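You operate a simulated robot arm through the tools that you are given. There is no shell and no other tool.

You are at the controls of a simulated two-armed robot. One attempt, no reset.

TASK
Line up rack three with the pitch gauge and lock the adjuster.
Fine: free the adjuster lever, lay the gauge on the rack joint, turn the knob till it drops, leave it seated. Where these are worked on the way, their far stop is far enough and under half their travel is too little: adjuster lever.

The check looks at the end state, three seconds after you hand in, the way a careful person would. Anything else that was tipped, shoved, dropped, spilled or broken makes it a failure.

THE ROBOT
Two 7-joint arms with two-finger parallel grippers on one trunk that stands fixed in place. Base frame: the origin is at the foot of the trunk, x ahead of it, y to its left, z up; the work surface is at about z = 0.864. Units: m, degrees, N and s.
The left shoulder is at [0.11, 0.169, 1.511], the right one opposite. With the tool pointing down near the work surface each hand reaches from about 0.4 to 0.72 m from the base axis, measured 20 degrees to its own side. Payload 1.57 kg a hand.
Tool frame (each hand has its own): the origin (TCP) lies between the finger pads and is the grasp point; the fingertips stand 0.03 m ahead of it; z points along the fingers, y is the line along which they close. Largest opening 0.08 m; finger width 0.017, thickness 0.012; the body of the gripper, 0.04 by 0.082 m, starts 0.08 m behind the TCP.
Orientation is told as [roll, pitch, yaw] about the base's x, y, z axes, in that order, counted from this pose: with the fingers straight down and closing along the base's y, the tool's x points along the base's -x, its y along +y and its z along -z.

THE INTERFACE
- The arms move only by the tool drive_tool. It takes "left_motion", "right_motion" or both (then of equal length, played together; a hand with none holds still); each is a list of rows, each a list of 7 numbers: the shift along the tool's x, y, z in units of 40 mm (1.0 is 40 mm), then the turn, a rotation vector about the tool's x, y, z in units of 4 degrees (1.0 is 4 degrees), then the finger opening in m, from 0 to 0.08. In form: [[dx, dy, dz, ax, ay, az, fingers], ...]. A call has 1 to 20 rows; each row shifts and turns the commanded pose from where the row before left it, along the tool's axes as they then stand. A call with a number of a shift or a turn outside -1 to 1 is refused whole. A row lasts 0.2 s, in which the tool goes at most 0.05 m and 8.6 degrees; a call with a longer step from one row to the next is refused whole, and so is a gripper value outside its range. A pose out of reach is approached as far as the arm can. The call stops where the force on the tool passes 40 N (or 10 N more than at its start, if that is more) or the arm is blocked; 0.2 s more then pass. Each finger travels about 0.072 m/s and halts on what it meets, pressing with about 25 N; the grip force reading is that of the motor and also rises with nothing between the fingers. The clock runs only during rows and for 0.2 s after the last one: add rows that do not move to give the fingers time. The reply holds the time, the measured pose of the TCP, the force on the tool along the base axes, the opening and the grip force, in the units named above and with some noise, with the torque about the TCP (base axes, N m) and any sound that the robot's microphone picked up.
- Cameras (640 x 400 px; columns grow to the right, rows downward): "scene" is now at [0.1655, -0.0078, 1.7067]; the picture's right is [-0.10, -0.99, 0.00], its down [-0.72, 0.07, -0.69] and it looks along [0.69, -0.07, -0.72] (base axes); focal length 364 px, centre (320, 200). "left" rides on the left gripper at [0.072, 0.007, -0.122] in its tool frame; the picture's right is [-0.09, 1.00, 0.00], its down [-0.84, -0.08, -0.54] and it looks along [-0.54, -0.05, 0.84] (tool axes); focal length 238 px, centre (320, 200). "right" rides on the right gripper at [0.072, -0.007, -0.122] in its tool frame; the picture's right is [0.09, 1.00, 0.00], its down [-0.84, 0.08, -0.54] and it looks along [-0.54, 0.05, 0.84] (tool axes); focal length 238 px, centre (320, 200). There is no depth. A picture from a camera that has moved, and an enlarged one, comes with that camera's place and axes in the base frame and with its lens. The place of the scene camera against the robot may be out by one fixed shift of up to 0.012 m in any direction.
- get_image(camera): a new picture of that camera. The clock stands still meanwhile.
- lift_body(by): slides the trunk up (or, below 0, down) by that many m; the arms and the scene camera ride with it, the base frame stays. It gives what a move gives, with no picture.
- turn_head(pan, tilt): turns the head with the scene camera to pan (to the left, within 86 degrees either way) and tilt (down, from -29 to 69), counted from straight ahead of the robot. It gives what a move gives.
- close_up(camera, box): a new picture of the part [left, top, right, bottom] of that camera's present view, enlarged. The clock stands still meanwhile.
- sign_off(): hands the job in; it is judged then, once.

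Nothing tells you positions but the pictures and the camera data. Unless the task says otherwise, let go and move clear before handing in.

The tools are called as name(argument=value, ...) on one line, values as JSON. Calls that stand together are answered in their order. drive_tool: Moves the arms, as the interface text tells. Its arguments: {"type":"object","properties":{"left_motion":{"type":"array","items":{"type":"array","items":{"type":"number"}}},"right_motion":{"type":"array","items":{"type":"array","items":{"type":"number"}}}},"required":[]} The other tools are called the same way: lift_body (by) slides the trunk up or down; turn_head (pan, tilt) turns the head that bears the scene camera; get_image (camera) takes a picture; close_up (camera, box) takes an enlarged picture of a part of a camera's view; sign_off () hands the job in.

At the start:

```text
time_s: 0.0
left_position: [0.6888, 0.18, 1.1909]
left_tool_rot: [0.0, -0.1, 0.0]
left_wrist_force: [-0.3, -0.3, 0.6]
left_wrist_torque: [-0.02, -0.02, -0.03]
left_opening: 0.0801
left_finger_force: 0.1
right_position: [0.6603, -0.2704, 1.2455]
right_tool_rot: [0.0, 0.0, -0.1]
right_wrist_force: [0.1, 1.0, -0.2]
right_wrist_torque: [0.01, 0.0, -0.02]
right_opening: 0.0797
right_finger_force: 0.1
trunk travel left (down, up): [-0.825, 0.065]
head pan, tilt: [-5.9, 46.2]
```

scene: 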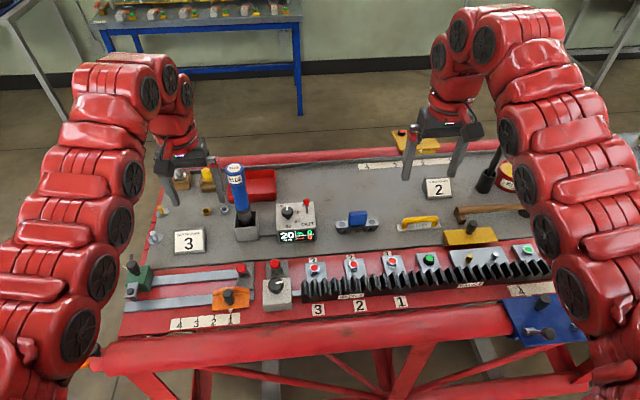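
right: 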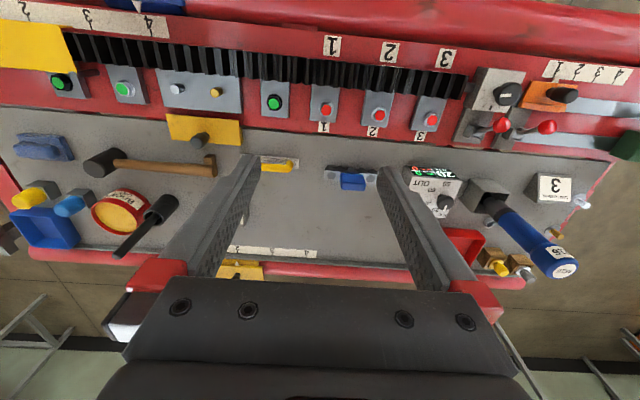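
left: 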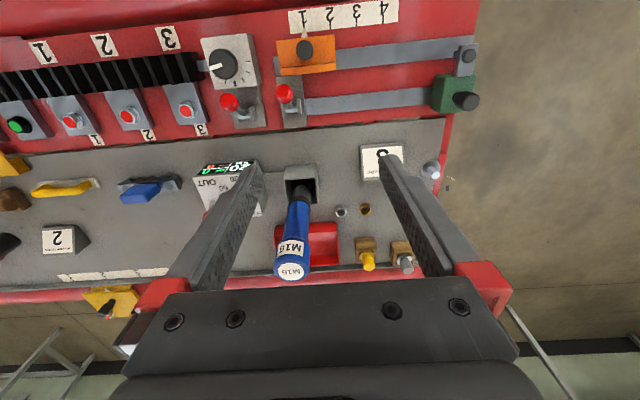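

I see a bench with a toothed rack, a row of numbered modules, a knob with a pointer next to two red-knobbed levers, a yellow pitch gauge and other tools. I'll take enlarged views first to identify the knob, the adjuster lever, the joint and the gauge.

close_up(camera="scene", box=[120, 240, 340, 340])

close_up(camera="scene", box=[280, 220, 460, 330])

close_up(camera="scene", box=[380, 180, 580, 305])

close_up(camera="scene", box=[140, 150, 340, 275])

close_up(camera="left", box=[140, 0, 460, 200])

close_up(camera="right", box=[0, 0, 320, 200])

close_up(camera="right", box=[230, 20, 550, 220])

```text
2.91 times, centred on (230, 290) of scene
camera zoom: at [0.1655, -0.0078, 1.7067], right [-0.1, -0.99, 0.0], down [-0.72, 0.07, -0.69], along [0.69, -0.07, -0.72], focal length 1059 px, centre (582, -62)
```

zoom: 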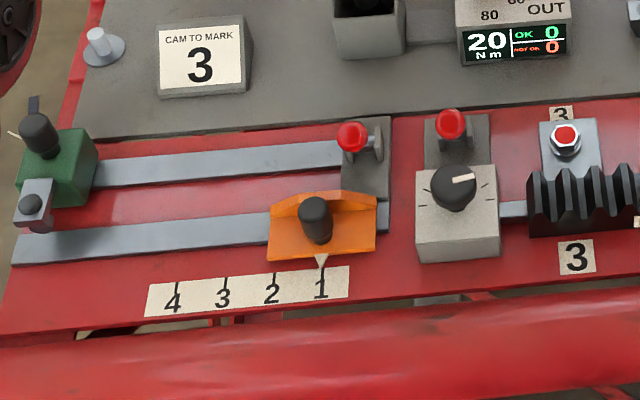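

```text
3.56 times, centred on (370, 275) of scene
camera zoom: at [0.1655, -0.0078, 1.7067], right [-0.1, -0.99, 0.0], down [-0.72, 0.07, -0.69], along [0.69, -0.07, -0.72], focal length 1294 px, centre (142, -67)
```

zoom: 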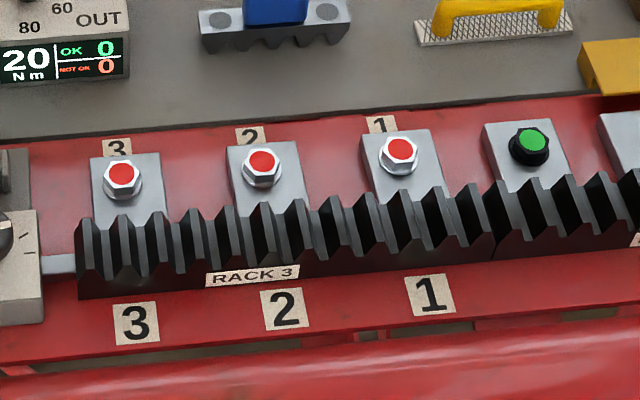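

```text
3.20 times, centred on (480, 242) of scene
camera zoom: at [0.1655, -0.0078, 1.7067], right [-0.1, -0.99, 0.0], down [-0.72, 0.07, -0.69], along [0.69, -0.07, -0.72], focal length 1165 px, centre (-192, 64)
```

zoom: 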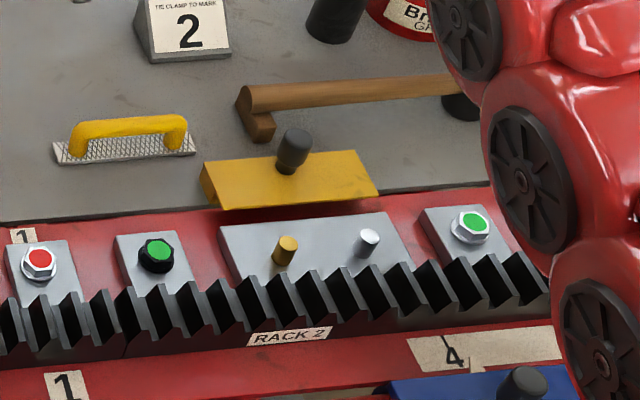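

```text
3.20 times, centred on (240, 212) of scene
camera zoom: at [0.1655, -0.0078, 1.7067], right [-0.1, -0.99, 0.0], down [-0.72, 0.07, -0.69], along [0.69, -0.07, -0.72], focal length 1165 px, centre (576, 160)
```

zoom: 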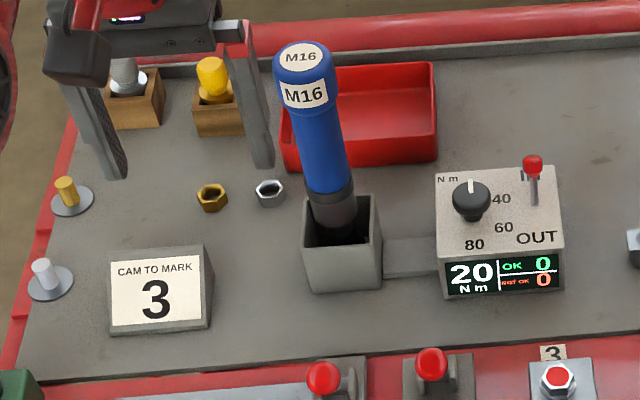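

```text
2.00 times, centred on (300, 100) of left
camera zoom: at [0.6164, 0.1865, 1.3145], right [0.09, 1.0, 0.0], down [0.84, -0.08, 0.54], along [0.54, -0.05, -0.84], focal length 477 px, centre (360, 400)
```

zoom: 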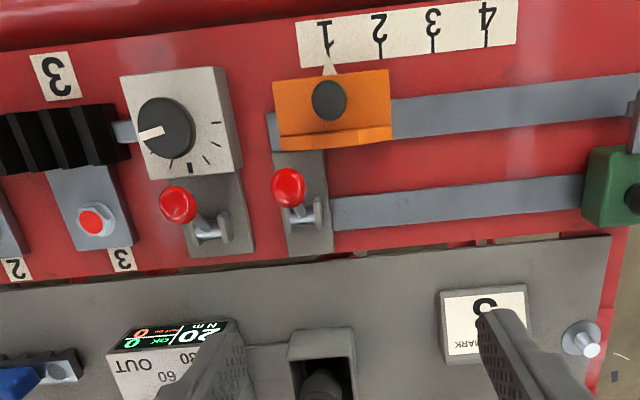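

```text
2.00 times, centred on (160, 100) of right
camera zoom: at [0.5858, -0.277, 1.3678], right [-0.09, 1.0, 0.0], down [0.84, 0.08, 0.54], along [0.54, 0.05, -0.84], focal length 477 px, centre (640, 400)
```

zoom: 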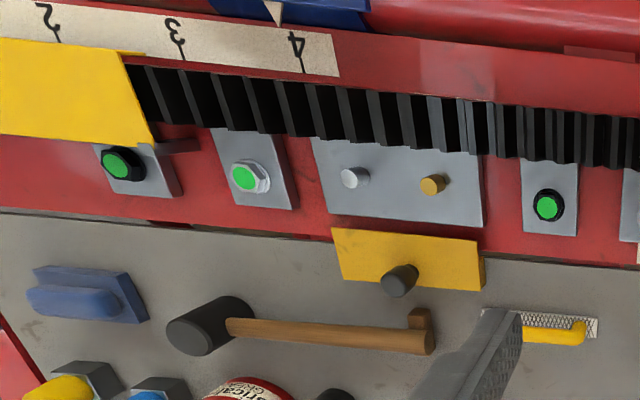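

```text
2.00 times, centred on (390, 120) of right
camera zoom: at [0.5858, -0.277, 1.3678], right [-0.09, 1.0, 0.0], down [0.84, 0.08, 0.54], along [0.54, 0.05, -0.84], focal length 477 px, centre (180, 360)
```

zoom: 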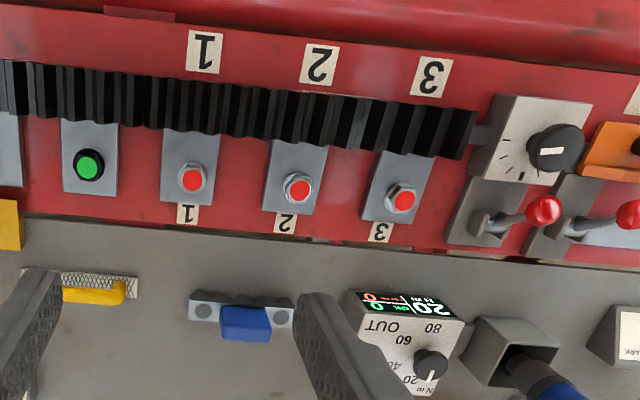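

The pitch gauge seems to be the blue-handled toothed block near (0.84, -0.19). The rack 2/3 joint is near (0.63, -0.30), and the adjuster knob box is near (0.62, 0.05) with a red-ball lever just behind it. I'll bring both hand cameras closer, staying well above everything.

drive_tool(left_motion=[[0.41, -0.5, 0.4, 0, 0, 0, 0.08], [0.41, -0.5, 0.4, 0, 0, 0, 0.08], [0.41, -0.5, 0.4, 0, 0, 0, 0.08], [0.41, -0.5, 0.4, 0, 0, 0, 0.08], [0.41, -0.5, 0.4, 0, 0, 0, 0.08], [0.41, -0.5, 0.4, 0, 0, 0, 0.08], [0, 0, 0, 0, 0, 0, 0.08]], right_motion=[[-0.1, 0.33, 0.69, 0, 0, 0, 0.08], [-0.1, 0.33, 0.69, 0, 0, 0, 0.08], [-0.1, 0.33, 0.69, 0, 0, 0, 0.08], [-0.1, 0.33, 0.69, 0, 0, 0, 0.08], [-0.1, 0.33, 0.69, 0, 0, 0, 0.08], [-0.1, 0.33, 0.69, 0, 0, 0, 0.08], [0, 0, 0, 0, 0, 0, 0.08]])

get_image(camera="left")

get_image(camera="right")

get_image(camera="scene")

```text
time_s: 1.6
left_position: [0.6405, 0.121, 1.1444]
left_tool_rot: [0.0, 0.3, 0.3]
left_wrist_force: [-0.1, 0.1, 0.4]
left_wrist_torque: [0.0, -0.01, -0.01]
left_opening: 0.0799
left_finger_force: 0.1
left hand out of reach, approached as far as the arm can: row 3, 4, 5, 6
right_position: [0.6827, -0.1908, 1.0814]
right_tool_rot: [0.0, 0.0, 0.0]
right_wrist_force: [-0.3, 0.2, -0.8]
right_wrist_torque: [-0.03, 0.03, -0.02]
right_opening: 0.0801
right_finger_force: 0.0
trunk travel left (down, up): [-0.825, 0.065]
head pan, tilt: [-5.9, 46.2]
```

```text
taken
camera left: at [0.5683, 0.1268, 1.2678], right [0.09, 1.0, 0.0], down [0.84, -0.07, 0.54], along [0.54, -0.05, -0.84], focal length 238 px, centre (320, 200)
```

left: 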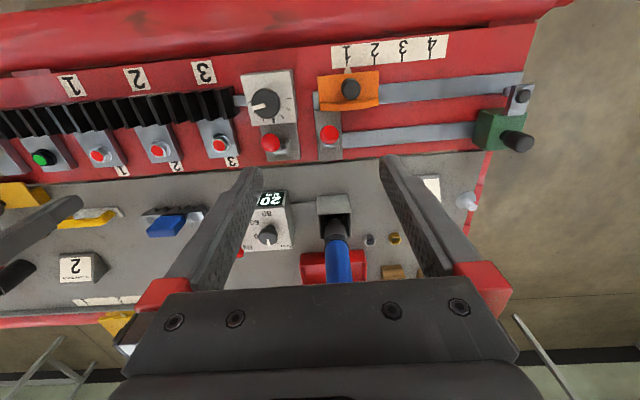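

```text
taken
camera right: at [0.6102, -0.197, 1.2022], right [-0.09, 1.0, 0.0], down [0.84, 0.08, 0.54], along [0.54, 0.05, -0.84], focal length 238 px, centre (320, 200)
```

right: 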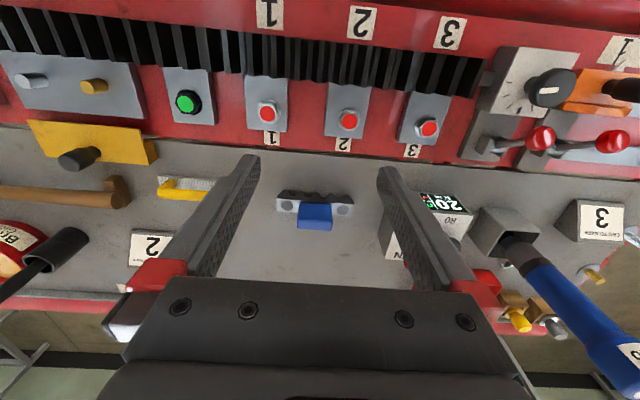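

```text
taken
camera scene: at [0.1652, -0.008, 1.7067], right [-0.1, -0.99, 0.0], down [-0.72, 0.07, -0.69], along [0.69, -0.07, -0.72], focal length 364 px, centre (320, 200)
```

scene: 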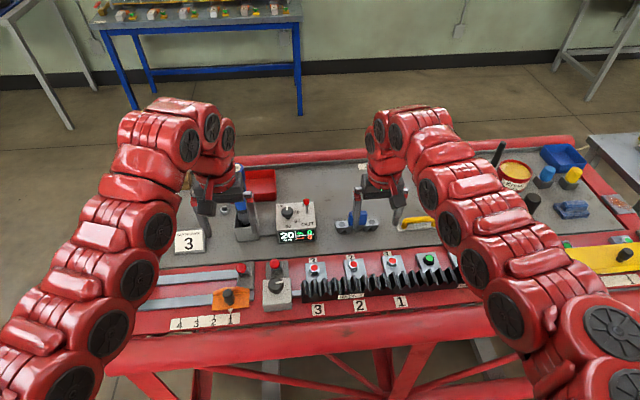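

The left arm hit its inner reach limit, while the right hand now has a good view of the gauge. I'll zoom in on the gauge, rack joint, knob and levers.

close_up(camera="right", box=[250, 160, 380, 241])

close_up(camera="right", box=[160, 0, 360, 125])

close_up(camera="right", box=[440, 20, 640, 145])

close_up(camera="left", box=[220, 50, 380, 170])

close_up(camera="scene", box=[220, 240, 320, 310])

close_up(camera="scene", box=[370, 230, 490, 310])

close_up(camera="scene", box=[310, 190, 410, 255])

```text
4.92 times, centred on (315, 200) of right
camera zoom: at [0.6102, -0.197, 1.2022], right [-0.09, 1.0, 0.0], down [0.84, 0.08, 0.54], along [0.54, 0.05, -0.84], focal length 1173 px, centre (345, 198)
```

zoom: 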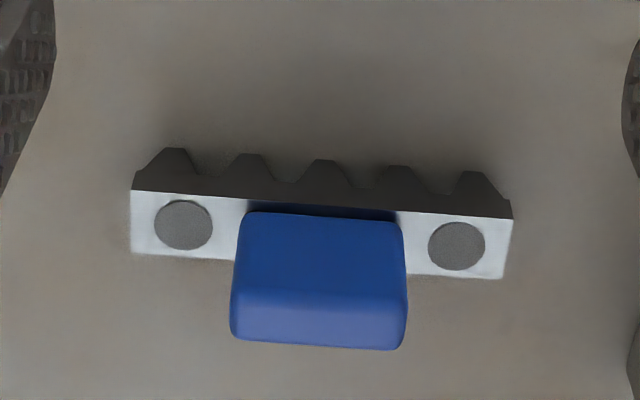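

```text
3.20 times, centred on (260, 62) of right
camera zoom: at [0.6102, -0.197, 1.2022], right [-0.09, 1.0, 0.0], down [0.84, 0.08, 0.54], along [0.54, 0.05, -0.84], focal length 763 px, centre (512, 640)
```

zoom: 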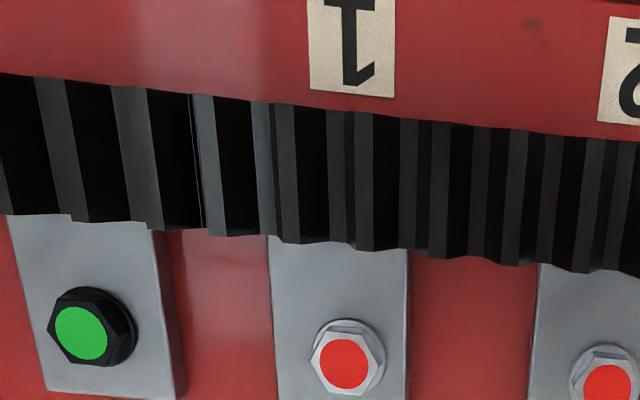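

```text
3.20 times, centred on (540, 82) of right
camera zoom: at [0.6102, -0.197, 1.2022], right [-0.09, 1.0, 0.0], down [0.84, 0.08, 0.54], along [0.54, 0.05, -0.84], focal length 763 px, centre (-384, 576)
```

zoom: 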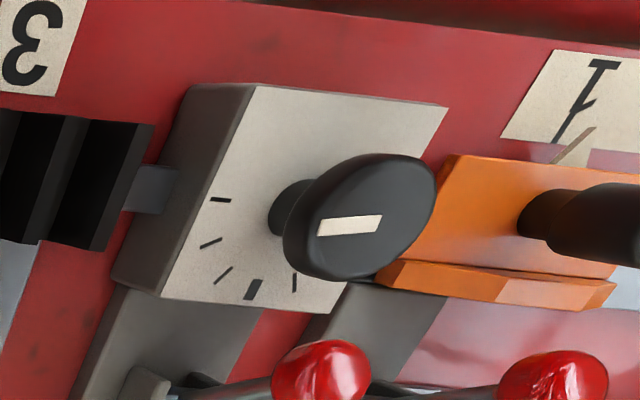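

```text
3.33 times, centred on (300, 110) of left
camera zoom: at [0.5683, 0.1268, 1.2678], right [0.09, 1.0, 0.0], down [0.84, -0.07, 0.54], along [0.54, -0.05, -0.84], focal length 794 px, centre (387, 500)
```

zoom: 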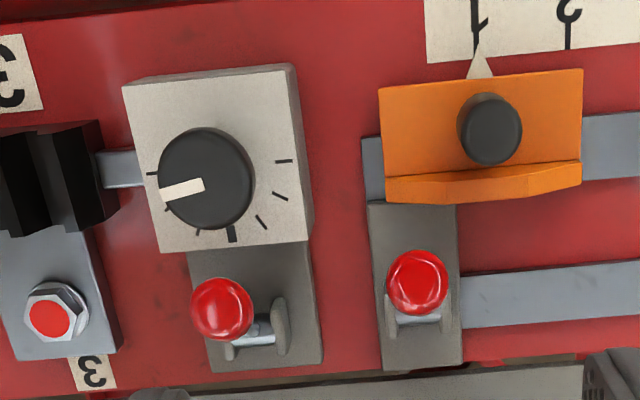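

```text
5.71 times, centred on (270, 275) of scene
camera zoom: at [0.1652, -0.008, 1.7067], right [-0.1, -0.99, 0.0], down [-0.72, 0.07, -0.69], along [0.69, -0.07, -0.72], focal length 2080 px, centre (606, -229)
```

zoom: 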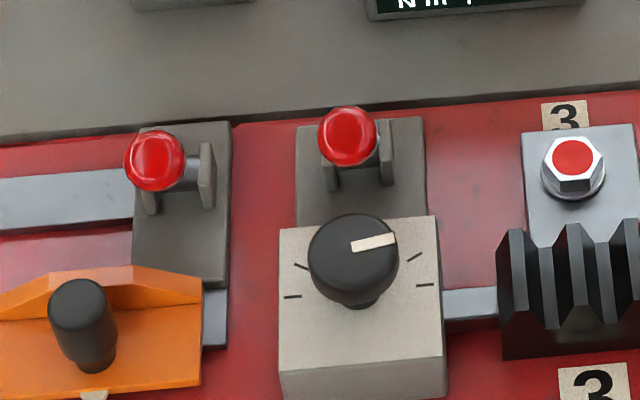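

```text
5.00 times, centred on (430, 270) of scene
camera zoom: at [0.1652, -0.008, 1.7067], right [-0.1, -0.99, 0.0], down [-0.72, 0.07, -0.69], along [0.69, -0.07, -0.72], focal length 1820 px, centre (-230, -150)
```

zoom: 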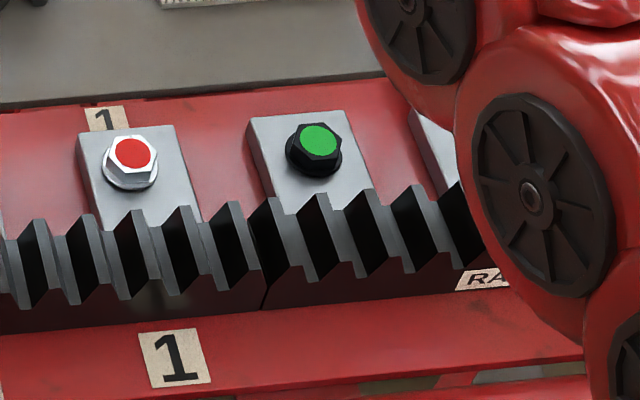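

```text
6.15 times, centred on (360, 222) of scene
camera zoom: at [0.1652, -0.008, 1.7067], right [-0.1, -0.99, 0.0], down [-0.72, 0.07, -0.69], along [0.69, -0.07, -0.72], focal length 2240 px, centre (74, 62)
```

zoom: 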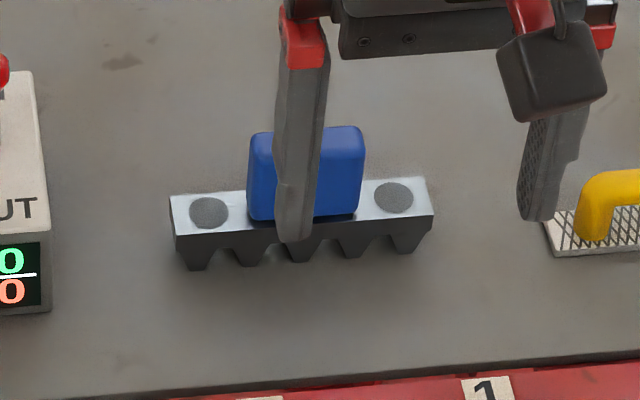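

The gauge is a bar with five teeth on its underside and an upright blue block handle. The adjuster lever pivots in a bracket behind the knob box and leans toward the robot. Next I'll look closely at the rack joint with the right camera and test the left arm's reach with small steps.

drive_tool(left_motion=[[0, 0, 0.3, 0, 0, 0, 0.08], [0, 0, 0.3, 0, 0, 0, 0.08], [0, 0, 0.3, 0, 0, 0, 0.08], [0, 0, 0, 0, 0, 0, 0.08], [0, 0, 0, 0, 0, 0, 0.08]], right_motion=[[0.41, -0.54, 0.15, 0, 0, 0, 0.08], [0.41, -0.54, 0.15, 0, 0, 0, 0.08], [0.41, -0.54, 0.15, 0, 0, 0, 0.08], [0.41, -0.54, 0.15, 0, 0, 0, 0.08], [0.41, -0.54, 0.15, 0, 0, 0, 0.08]])

get_image(camera="left")

get_image(camera="right")

```text
time_s: 2.8
left_position: [0.641, 0.1285, 1.1081]
left_tool_rot: [0.1, -0.1, 0.0]
left_wrist_force: [0.4, -1.3, 0.1]
left_wrist_torque: [0.01, -0.01, 0.0]
left_opening: 0.0799
left_finger_force: 0.0
left hand out of reach, approached as far as the arm can: row 1
right_position: [0.6179, -0.3039, 1.0457]
right_tool_rot: [0.1, 0.1, 0.0]
right_wrist_force: [-0.3, -0.3, -0.4]
right_wrist_torque: [0.0, 0.01, 0.02]
right_opening: 0.08
right_finger_force: 0.1
right hand out of reach, approached as far as the arm can: row 4, 5
trunk travel left (down, up): [-0.825, 0.065]
head pan, tilt: [-5.9, 46.2]
```

```text
taken
camera left: at [0.5694, 0.1339, 1.2303], right [0.09, 1.0, 0.0], down [0.84, -0.08, 0.54], along [0.54, -0.05, -0.84], focal length 238 px, centre (320, 200)
```

left: 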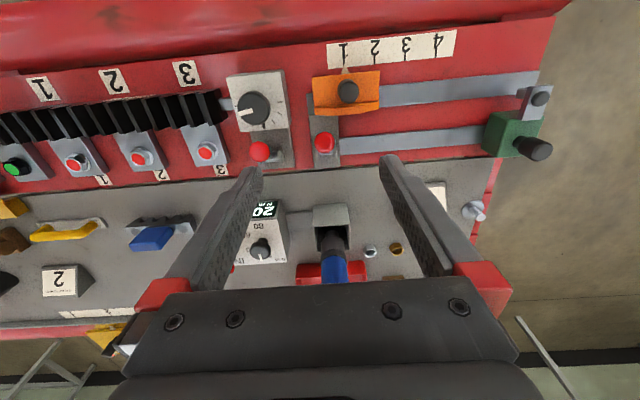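

```text
taken
camera right: at [0.5466, -0.3109, 1.1672], right [-0.09, 1.0, 0.0], down [0.84, 0.08, 0.54], along [0.54, 0.05, -0.84], focal length 238 px, centre (320, 200)
```

right: 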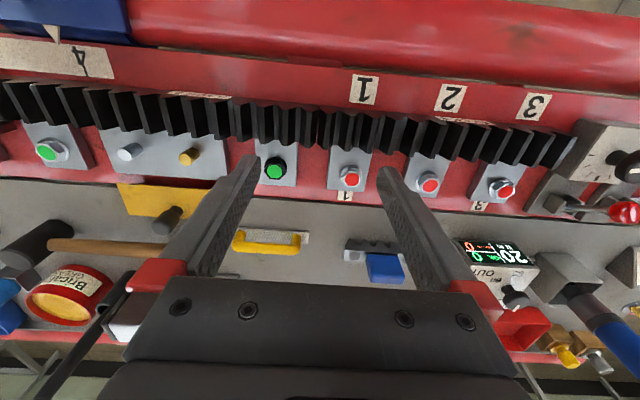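

The right hand also meets an inner limit near x≈0.62 at this height, but the joint is now almost below its camera. I'll zoom in on the joint and the lever/knob area.

close_up(camera="right", box=[200, 70, 400, 195])

close_up(camera="left", box=[190, 60, 350, 180])

close_up(camera="right", box=[500, 110, 640, 230])

close_up(camera="scene", box=[380, 240, 480, 310])

```text
3.20 times, centred on (300, 132) of right
camera zoom: at [0.5466, -0.3109, 1.1672], right [-0.09, 1.0, 0.0], down [0.84, 0.08, 0.54], along [0.54, 0.05, -0.84], focal length 763 px, centre (384, 416)
```

zoom: 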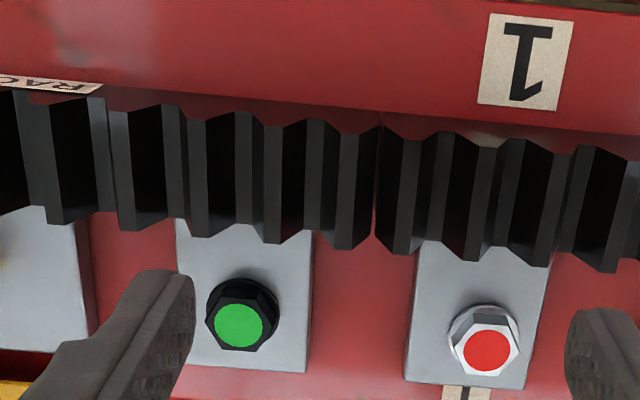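

```text
3.33 times, centred on (270, 120) of left
camera zoom: at [0.5694, 0.1339, 1.2303], right [0.09, 1.0, 0.0], down [0.84, -0.08, 0.54], along [0.54, -0.05, -0.84], focal length 794 px, centre (487, 467)
```

zoom: 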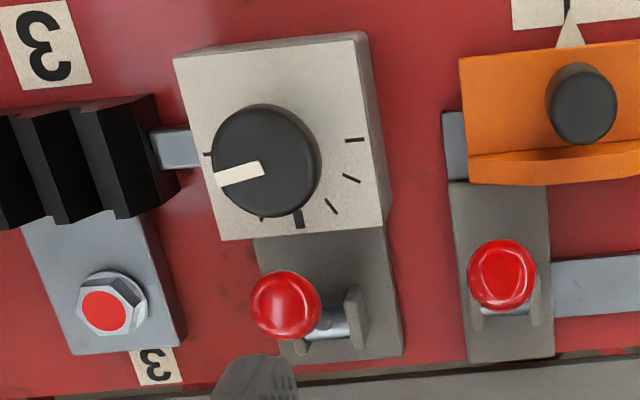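

```text
3.33 times, centred on (570, 170) of right
camera zoom: at [0.5466, -0.3109, 1.1672], right [-0.09, 1.0, 0.0], down [0.84, 0.08, 0.54], along [0.54, 0.05, -0.84], focal length 794 px, centre (-513, 300)
```

zoom: 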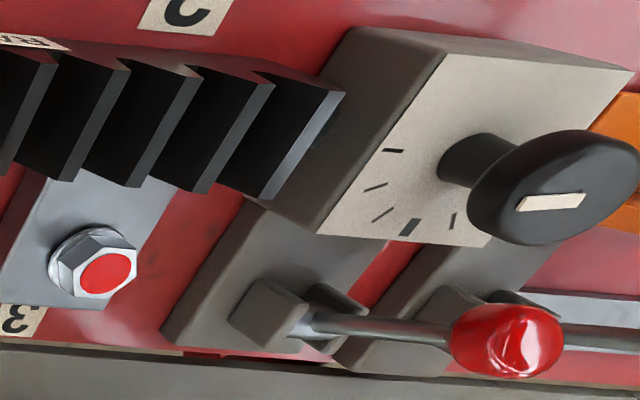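

```text
5.71 times, centred on (430, 275) of scene
camera zoom: at [0.1651, -0.009, 1.7067], right [-0.1, -0.99, 0.0], down [-0.72, 0.08, -0.69], along [0.69, -0.07, -0.72], focal length 2080 px, centre (-309, -229)
```

zoom: 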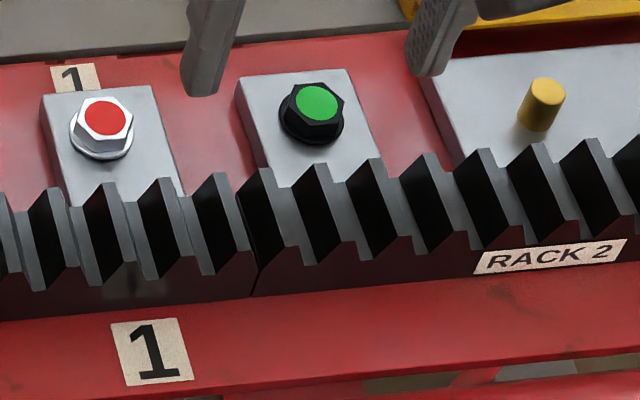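

I'll enlarge the joint further to measure the tooth phase on both sides.

close_up(camera="right", box=[260, 95, 360, 157])

close_up(camera="right", box=[220, 90, 320, 152])

close_up(camera="right", box=[300, 95, 400, 157])

close_up(camera="scene", box=[390, 260, 460, 304])

```text
6.40 times, centred on (310, 126) of right
camera zoom: at [0.5466, -0.3109, 1.1672], right [-0.09, 1.0, 0.0], down [0.84, 0.08, 0.54], along [0.54, 0.05, -0.84], focal length 1525 px, centre (384, 674)
```

zoom: 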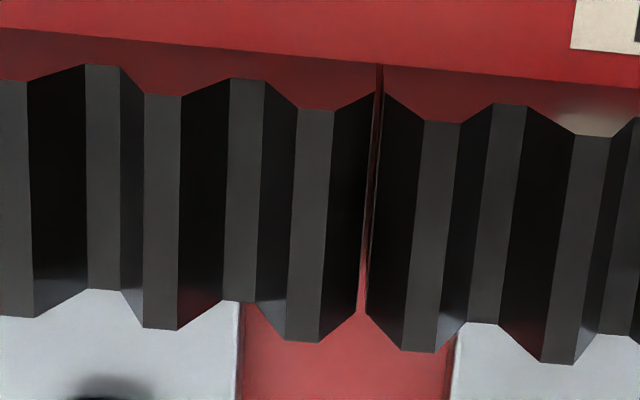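

```text
6.40 times, centred on (270, 121) of right
camera zoom: at [0.5466, -0.3109, 1.1672], right [-0.09, 1.0, 0.0], down [0.84, 0.08, 0.54], along [0.54, 0.05, -0.84], focal length 1525 px, centre (640, 706)
```

zoom: 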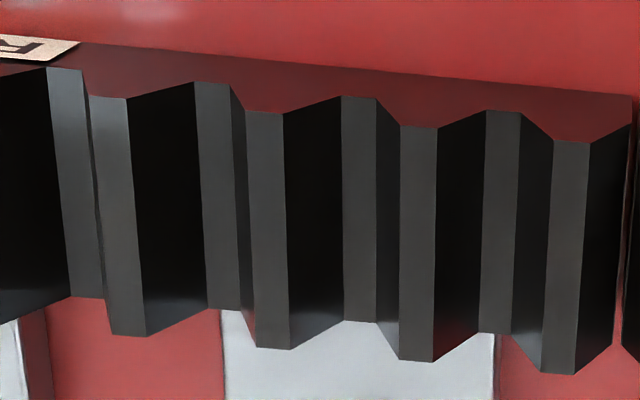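

```text
6.40 times, centred on (350, 126) of right
camera zoom: at [0.5466, -0.3109, 1.1672], right [-0.09, 1.0, 0.0], down [0.84, 0.08, 0.54], along [0.54, 0.05, -0.84], focal length 1525 px, centre (128, 674)
```

zoom: 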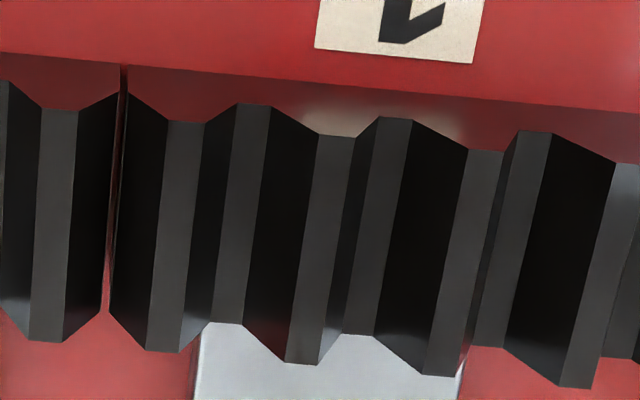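

```text
9.09 times, centred on (425, 282) of scene
camera zoom: at [0.1651, -0.009, 1.7067], right [-0.1, -0.99, 0.0], down [-0.72, 0.08, -0.69], along [0.69, -0.07, -0.72], focal length 3308 px, centre (-634, -546)
```

zoom: 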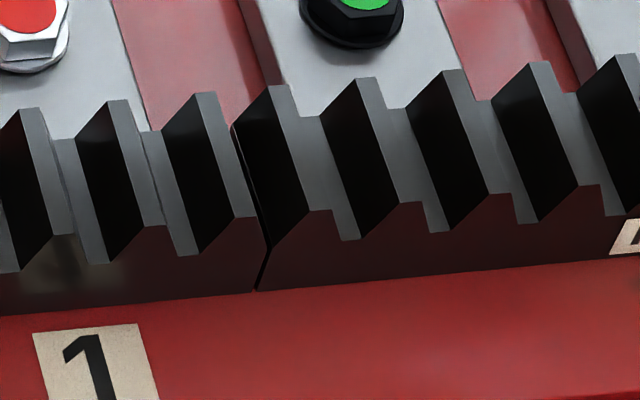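

Tooth tips across the joint are about 20.5 mm apart against a 25 mm pitch, so rack 3 has to move roughly 4.4 mm in +y. The lever ball is at about (0.672, 0.049, 0.949) and its pivot at (0.704, 0.047, 0.892). I'll bring the left hand above the lever ball next.

drive_tool(left_motion=[[-0.19, -0.5, 0.48, 0, 0, 0, 0.08], [-0.19, -0.5, 0.48, 0, 0, 0, 0.08], [-0.19, -0.5, 0.48, 0, 0, 0, 0.08], [-0.19, -0.5, 0.48, 0, 0, 0, 0.08], [0, 0, 0, 0, 0, 0, 0.08]])

get_image(camera="left")

get_image(camera="scene")

```text
time_s: 4.0
left_position: [0.6728, 0.0491, 1.0327]
left_tool_rot: [0.0, 0.0, 0.0]
left_wrist_force: [-1.1, 0.0, -0.1]
left_wrist_torque: [-0.01, -0.02, 0.0]
left_opening: 0.08
left_finger_force: 0.0
right_position: [0.6184, -0.303, 1.045]
right_tool_rot: [0.0, 0.1, -0.1]
right_wrist_force: [-1.2, -0.1, 0.4]
right_wrist_torque: [-0.02, -0.04, -0.02]
right_opening: 0.0799
right_finger_force: 0.0
trunk travel left (down, up): [-0.825, 0.065]
head pan, tilt: [-5.9, 46.2]
```

```text
taken
camera left: at [0.6015, 0.0544, 1.1546], right [0.09, 1.0, 0.0], down [0.84, -0.08, 0.54], along [0.54, -0.05, -0.84], focal length 238 px, centre (320, 200)
```

left: 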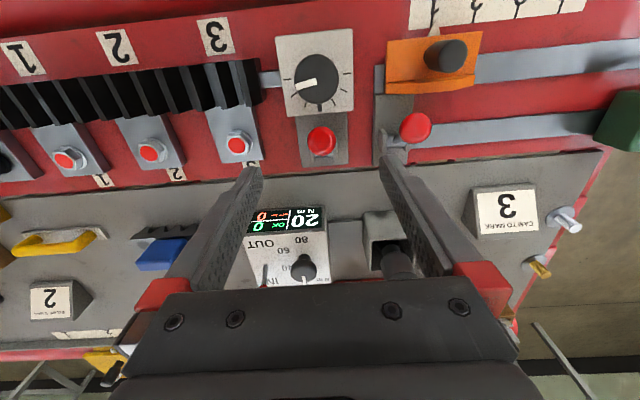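

```text
taken
camera scene: at [0.1651, -0.007, 1.7067], right [-0.1, -0.99, 0.0], down [-0.72, 0.07, -0.69], along [0.69, -0.07, -0.72], focal length 364 px, centre (320, 200)
```

scene: 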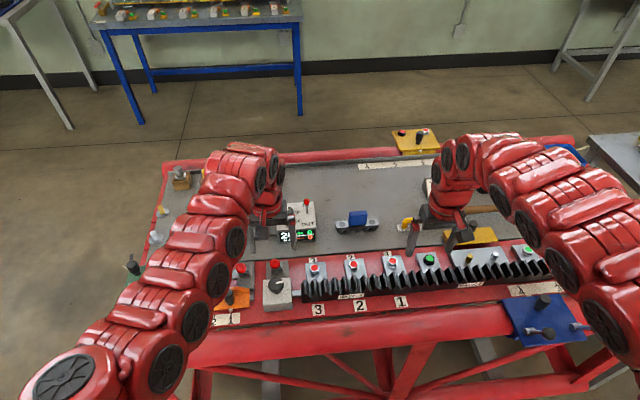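

The left hand is directly above the lever ball. I'll descend with the fingers straddling the ball along y and close gently on it.

drive_tool(left_motion=[[0, 0, 0, 0, 0, 0, 0.055], [0, 0, 0.5, 0, 0, 0, 0.055], [0, 0, 0.5, 0, 0, 0, 0.055], [0, 0, 0.5, 0, 0, 0, 0.055], [0, 0, 0.4, 0, 0, 0, 0.055], [0, 0, 0, 0, 0, 0, 0.055]])

get_image(camera="left")

```text
time_s: 5.4
left_position: [0.6715, 0.0497, 0.955]
left_tool_rot: [0.0, 0.0, 0.0]
left_wrist_force: [0.1, -0.1, -0.2]
left_wrist_torque: [-0.01, -0.01, 0.02]
left_opening: 0.055
left_finger_force: 0.1
right_position: [0.6179, -0.3036, 1.0449]
right_tool_rot: [0.1, 0.2, 0.0]
right_wrist_force: [-0.1, -0.3, 0.7]
right_wrist_torque: [0.01, -0.01, 0.02]
right_opening: 0.0801
right_finger_force: 0.1
trunk travel left (down, up): [-0.825, 0.065]
head pan, tilt: [-5.9, 46.2]
```

```text
taken
camera left: at [0.5998, 0.0552, 1.077], right [0.09, 1.0, 0.0], down [0.84, -0.08, 0.54], along [0.54, -0.05, -0.84], focal length 238 px, centre (320, 200)
```

left: 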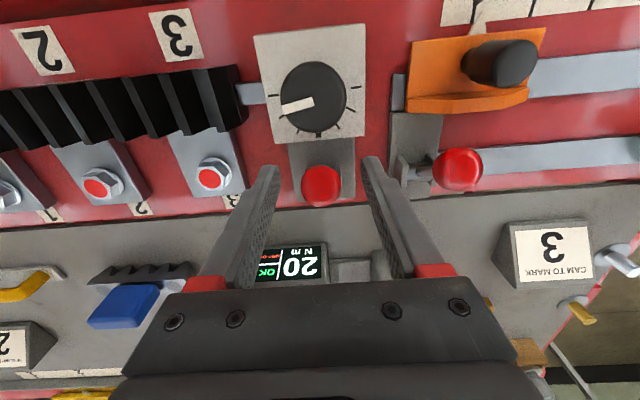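

The ball sits between the fingers. I'll close on it now.

drive_tool(left_motion=[[0, 0, 0, 0, 0, 0, 0.03], [0, 0, 0, 0, 0, 0, 0.015], [0, 0, 0, 0, 0, 0, 0.01], [0, 0, 0, 0, 0, 0, 0.01]])

```text
time_s: 6.4
left_position: [0.6718, 0.049, 0.953]
left_tool_rot: [0.0, -0.1, 0.0]
left_wrist_force: [0.5, 2.2, -0.4]
left_wrist_torque: [-0.02, 0.02, 0.01]
left_opening: 0.0247
left_finger_force: 36.0
right_position: [0.6194, -0.3025, 1.0458]
right_tool_rot: [0.0, 0.3, 0.0]
right_wrist_force: [-0.2, 0.0, 0.6]
right_wrist_torque: [-0.02, 0.01, 0.02]
right_opening: 0.08
right_finger_force: 0.1
trunk travel left (down, up): [-0.825, 0.065]
head pan, tilt: [-5.9, 46.2]
```

Gripped at 25 mm, which matches the ball. I'll swing the lever away from the robot (+x) along its arc in stages.

drive_tool(left_motion=[[-0.2, 0, -0.09, 0, 0, 0, 0.01], [-0.2, 0, -0.06, 0, 0, 0, 0.01], [-0.2, 0, -0.035, 0, 0, 0, 0.01], [-0.2, 0, -0.01, 0, 0, 0, 0.01], [0, 0, 0, 0, 0, 0, 0.01]])

get_image(camera="left")

```text
time_s: 7.6
left_position: [0.6935, 0.05, 0.9624]
left_tool_rot: [-0.1, 0.1, 0.0]
left_wrist_force: [-14.1, 0.1, -8.8]
left_wrist_torque: [-0.05, 1.05, -0.02]
left_opening: 0.0249
left_finger_force: 35.9
left hand out of reach, approached as far as the arm can: row 4
right_position: [0.6175, -0.3038, 1.0456]
right_tool_rot: [0.0, 0.1, 0.0]
right_wrist_force: [-0.5, -1.3, 0.1]
right_wrist_torque: [-0.02, -0.02, 0.0]
right_opening: 0.0799
right_finger_force: 0.1
trunk travel left (down, up): [-0.825, 0.065]
head pan, tilt: [-5.9, 46.2]
```

```text
taken
camera left: at [0.6205, 0.0557, 1.0848], right [0.09, 1.0, 0.0], down [0.84, -0.08, 0.54], along [0.54, -0.05, -0.84], focal length 238 px, centre (320, 200)
```

left: 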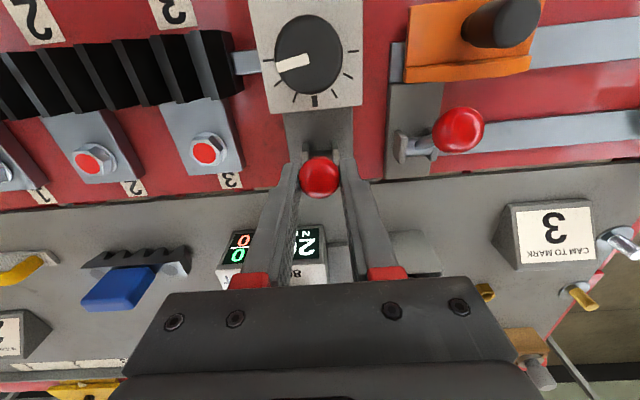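

The lever is moving with about 15 N of resistance, but the arm is near its outer reach. I'll tilt the tool forward about the ball to gain reach and then continue the arc.

drive_tool(left_motion=[[0, 0, 0, 0, -1, 0, 0.01], [0, 0, 0, 0, -1, 0, 0.01], [0, 0, 0, 0, -1, 0, 0.01], [0, 0, 0, 0, -1, 0, 0.01], [0, 0, 0, 0, -1, 0, 0.01], [0, 0, 0, 0, 0, 0, 0.01]])

```text
time_s: 9.0
left_position: [0.694, 0.0505, 0.9635]
left_tool_rot: [0.0, -20.1, -0.1]
left_wrist_force: [0.6, 0.3, -0.5]
left_wrist_torque: [-0.02, 0.04, -0.03]
left_opening: 0.0101
left_finger_force: 0.1
right_position: [0.6191, -0.305, 1.0452]
right_tool_rot: [0.0, 0.2, 0.1]
right_wrist_force: [0.1, -0.2, 0.5]
right_wrist_torque: [0.0, 0.01, 0.0]
right_opening: 0.0799
right_finger_force: 0.0
trunk travel left (down, up): [-0.825, 0.065]
head pan, tilt: [-5.9, 46.2]
```

The ball slipped out of the grip during the tilt. I'll check where the lever is now.

get_image(camera="left")

close_up(camera="right", box=[500, 110, 640, 230])

close_up(camera="scene", box=[220, 220, 320, 310])

```text
taken
camera left: at [0.5855, 0.0565, 1.0531], right [0.09, 1.0, 0.03], down [0.6, -0.08, 0.8], along [0.8, -0.05, -0.6], focal length 238 px, centre (320, 200)
```

left: 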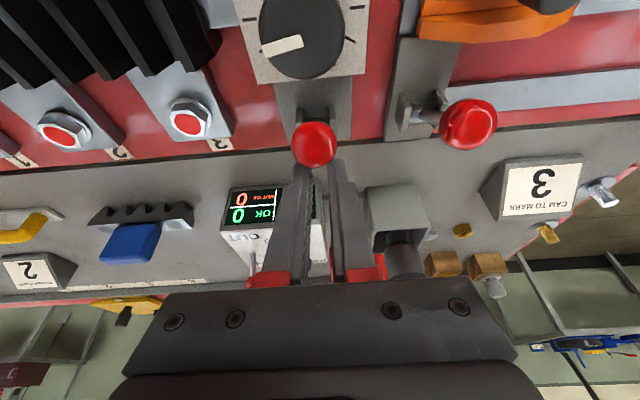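

```text
3.33 times, centred on (570, 170) of right
camera zoom: at [0.5478, -0.3097, 1.1671], right [-0.09, 1.0, 0.0], down [0.84, 0.08, 0.54], along [0.54, 0.05, -0.84], focal length 794 px, centre (-513, 300)
```

zoom: 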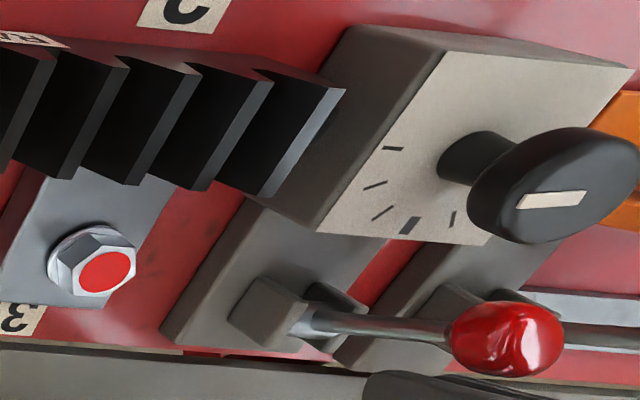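

```text
4.44 times, centred on (270, 265) of scene
camera zoom: at [0.1666, -0.0076, 1.7066], right [-0.1, -0.99, 0.0], down [-0.72, 0.07, -0.69], along [0.69, -0.07, -0.72], focal length 1618 px, centre (542, -89)
```

zoom: 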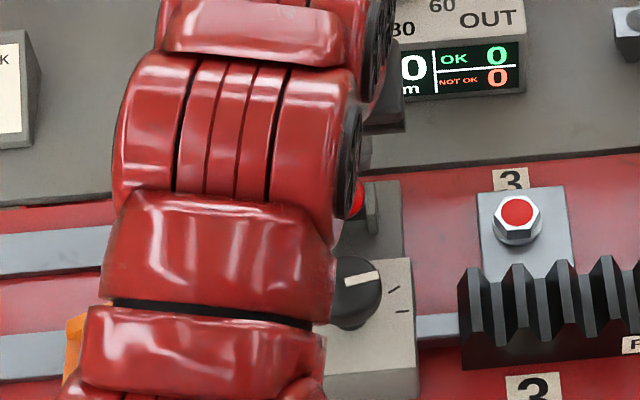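

The lever has sprung back to its locked lean, so it is spring-loaded. I'll retract upward, move the closed, tilted fingers to the robot side of the ball above the knob, and push it over instead.

drive_tool(left_motion=[[-0.214, 0, -0.588, 0, 0, 0, 0.0], [-0.214, 0, -0.588, 0, 0, 0, 0.0], [0.5, 0, -0.182, 0, 0, 0, 0.0], [0.5, 0, -0.182, 0, 0, 0, 0.0], [0.5, 0, -0.182, 0, 0, 0, 0.0], [0, 0, 0, 0, 0, 0, 0.0]])

get_image(camera="left")

```text
time_s: 10.4
left_position: [0.629, 0.0492, 1.0141]
left_tool_rot: [0.0, -20.1, 0.1]
left_wrist_force: [-1.3, -0.5, 0.1]
left_wrist_torque: [0.0, -0.01, -0.01]
left_opening: 0.0
left_finger_force: 20.6
right_position: [0.6198, -0.3033, 1.0461]
right_tool_rot: [0.0, 0.3, 0.0]
right_wrist_force: [0.5, -0.9, 1.1]
right_wrist_torque: [-0.01, -0.01, -0.01]
right_opening: 0.0801
right_finger_force: 0.0
trunk travel left (down, up): [-0.825, 0.065]
head pan, tilt: [-5.9, 46.2]
```

```text
taken
camera left: at [0.5197, 0.0555, 1.1051], right [0.09, 1.0, 0.03], down [0.6, -0.08, 0.8], along [0.79, -0.05, -0.61], focal length 238 px, centre (320, 200)
```

left: 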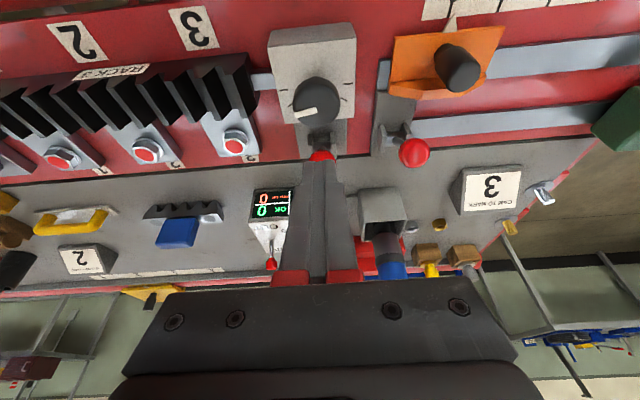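

Positioned on the robot side of the ball. I'll lower the fingertips to ball height and push in +x.

drive_tool(left_motion=[[0.19, 0, 0.52, 0, 0, 0, 0.0], [0.19, 0, 0.52, 0, 0, 0, 0.0], [-0.188, 0, 0.068, 0, 0, 0, 0.0], [-0.188, 0, 0.068, 0, 0, 0, 0.0], [-0.188, 0, 0.068, 0, 0, 0, 0.0], [-0.188, 0, 0.068, 0, 0, 0, 0.0], [-0.188, 0, 0.068, 0, 0, 0, 0.0], [-0.188, 0, 0.068, 0, 0, 0, 0.0], [0, 0, 0, 0, 0, 0, 0.0]])

get_image(camera="left")

close_up(camera="right", box=[500, 110, 640, 230])

```text
time_s: 12.4
left_position: [0.6763, 0.0503, 0.9687]
left_tool_rot: [0.0, -20.0, -0.1]
left_wrist_force: [0.3, 0.1, -0.4]
left_wrist_torque: [-0.01, -0.03, 0.02]
left_opening: 0.0001
left_finger_force: 21.5
right_position: [0.6195, -0.3032, 1.0469]
right_tool_rot: [0.0, 0.1, -0.1]
right_wrist_force: [0.2, 0.1, 0.1]
right_wrist_torque: [-0.01, 0.03, 0.01]
right_opening: 0.08
right_finger_force: 0.0
trunk travel left (down, up): [-0.825, 0.065]
head pan, tilt: [-5.9, 46.2]
```

```text
taken
camera left: at [0.5681, 0.0572, 1.0597], right [0.09, 1.0, 0.03], down [0.6, -0.08, 0.8], along [0.79, -0.05, -0.61], focal length 238 px, centre (320, 200)
```

left: 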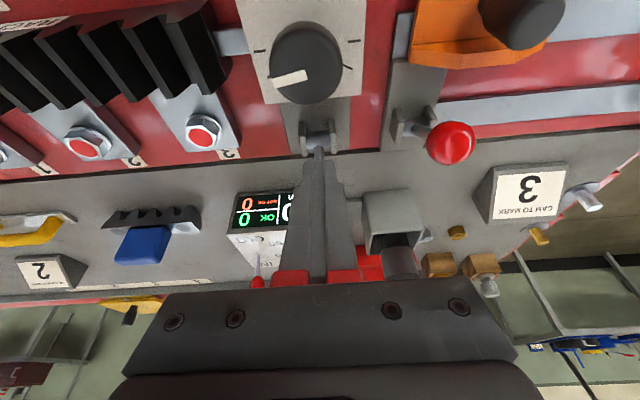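

```text
3.33 times, centred on (570, 170) of right
camera zoom: at [0.5468, -0.3099, 1.1674], right [-0.09, 1.0, 0.0], down [0.84, 0.08, 0.54], along [0.54, 0.05, -0.84], focal length 794 px, centre (-513, 300)
```

zoom: 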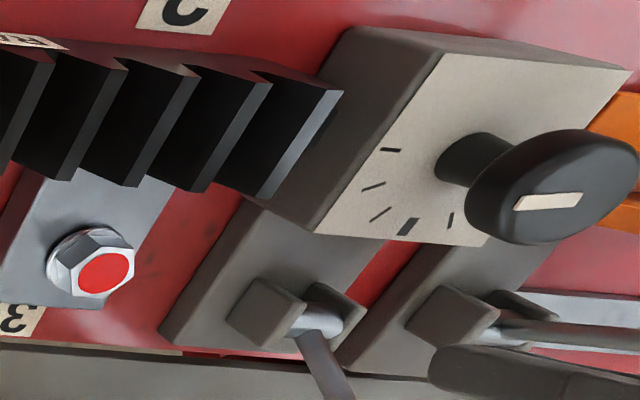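

The lever has flipped over its centre toward +x and no load is left on the hand. I'll check that it went all the way to the far stop.

close_up(camera="right", box=[520, 150, 640, 270])

drive_tool(left_motion=[[-0.188, 0, 0.068, 0, 0, 0, 0.0], [-0.188, 0, 0.068, 0, 0, 0, 0.0], [-0.188, 0, 0.068, 0, 0, 0, 0.0], [-0.188, 0, 0.068, 0, 0, 0, 0.0], [0, 0, 0, 0, 0, 0, 0.0]])

close_up(camera="right", box=[520, 150, 640, 270])

```text
3.33 times, centred on (580, 210) of right
camera zoom: at [0.5468, -0.3099, 1.1674], right [-0.09, 1.0, 0.0], down [0.84, 0.08, 0.54], along [0.54, 0.05, -0.84], focal length 794 px, centre (-547, 167)
```

zoom: 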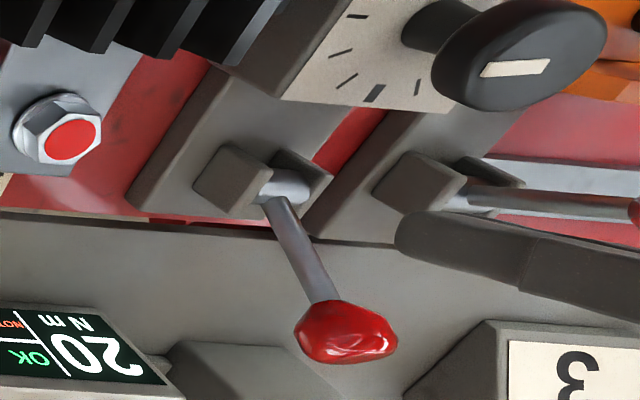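

```text
time_s: 13.6
left_position: [0.7049, 0.0498, 0.9682]
left_tool_rot: [0.0, -19.7, -0.1]
left_wrist_force: [-18.9, 0.7, -4.3]
left_wrist_torque: [0.0, 0.56, 0.01]
left_opening: 0.0001
left_finger_force: 21.4
right_position: [0.6165, -0.3035, 1.0463]
right_tool_rot: [0.0, 0.1, 0.0]
right_wrist_force: [-0.3, -0.9, 0.2]
right_wrist_torque: [0.0, -0.02, 0.04]
right_opening: 0.0798
right_finger_force: 0.0
trunk travel left (down, up): [-0.825, 0.065]
head pan, tilt: [-5.9, 46.2]
```

```text
3.33 times, centred on (580, 210) of right
camera zoom: at [0.5446, -0.3098, 1.1683], right [-0.09, 1.0, 0.0], down [0.84, 0.08, 0.54], along [0.54, 0.05, -0.84], focal length 794 px, centre (-547, 167)
```

zoom: 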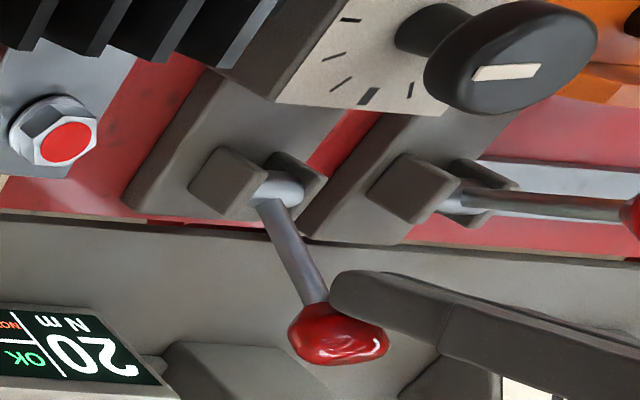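

The lever is at its far stop, with the ball now near (0.731, 0.049, 0.949). I'll back the left hand off, lift it clear and straighten it.

drive_tool(left_motion=[[0.47, 0, -0.171, 0, 0, 0, 0.0], [0.2, 0, -0.07, 0, 0, 0, 0.0], [-0.228, 0, -0.627, 0, 0, 0, 0.0], [-0.228, 0, -0.627, 0, 0, 0, 0.0], [-0.228, 0, -0.627, 0, 0, 0, 0.0], [0, 0, 0, 0, 1, 0, 0.0], [0, 0, 0, 0, 1, 0, 0.0], [0, 0, 0, 0, 1, 0, 0.0], [0, 0, 0, 0, 1, 0, 0.0], [0, 0, 0, 0, 1, 0, 0.0]])

get_image(camera="left")

get_image(camera="scene")

```text
time_s: 15.8
left_position: [0.6805, 0.0505, 1.048]
left_tool_rot: [0.0, 0.2, 0.0]
left_wrist_force: [-1.0, 0.1, 1.0]
left_wrist_torque: [0.02, 0.01, -0.02]
left_opening: 0.0002
left_finger_force: 21.0
right_position: [0.6182, -0.3041, 1.0459]
right_tool_rot: [0.0, 0.3, 0.0]
right_wrist_force: [0.3, -0.4, 0.4]
right_wrist_torque: [0.0, 0.0, 0.04]
right_opening: 0.0798
right_finger_force: 0.0
trunk travel left (down, up): [-0.825, 0.065]
head pan, tilt: [-5.9, 46.2]
```

```text
taken
camera left: at [0.6086, 0.0564, 1.171], right [0.09, 1.0, 0.0], down [0.84, -0.08, 0.54], along [0.54, -0.05, -0.84], focal length 238 px, centre (320, 200)
```

left: 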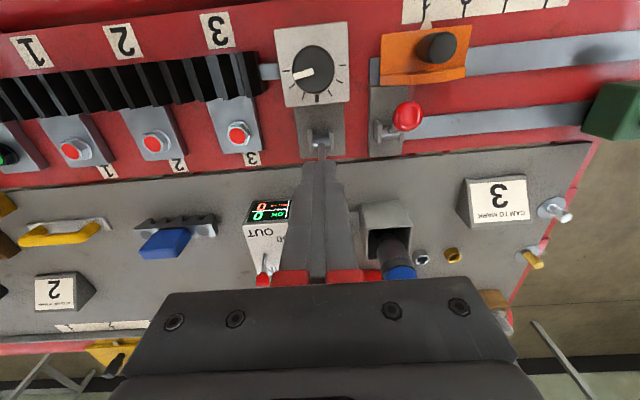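

```text
taken
camera scene: at [0.1659, -0.0077, 1.7066], right [-0.1, -0.99, 0.0], down [-0.72, 0.07, -0.69], along [0.69, -0.07, -0.72], focal length 364 px, centre (320, 200)
```

scene: 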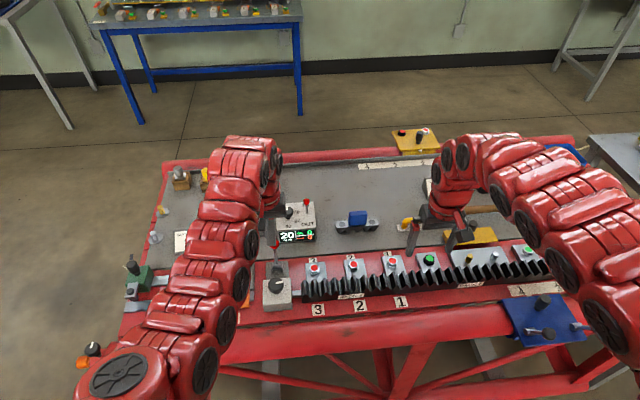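

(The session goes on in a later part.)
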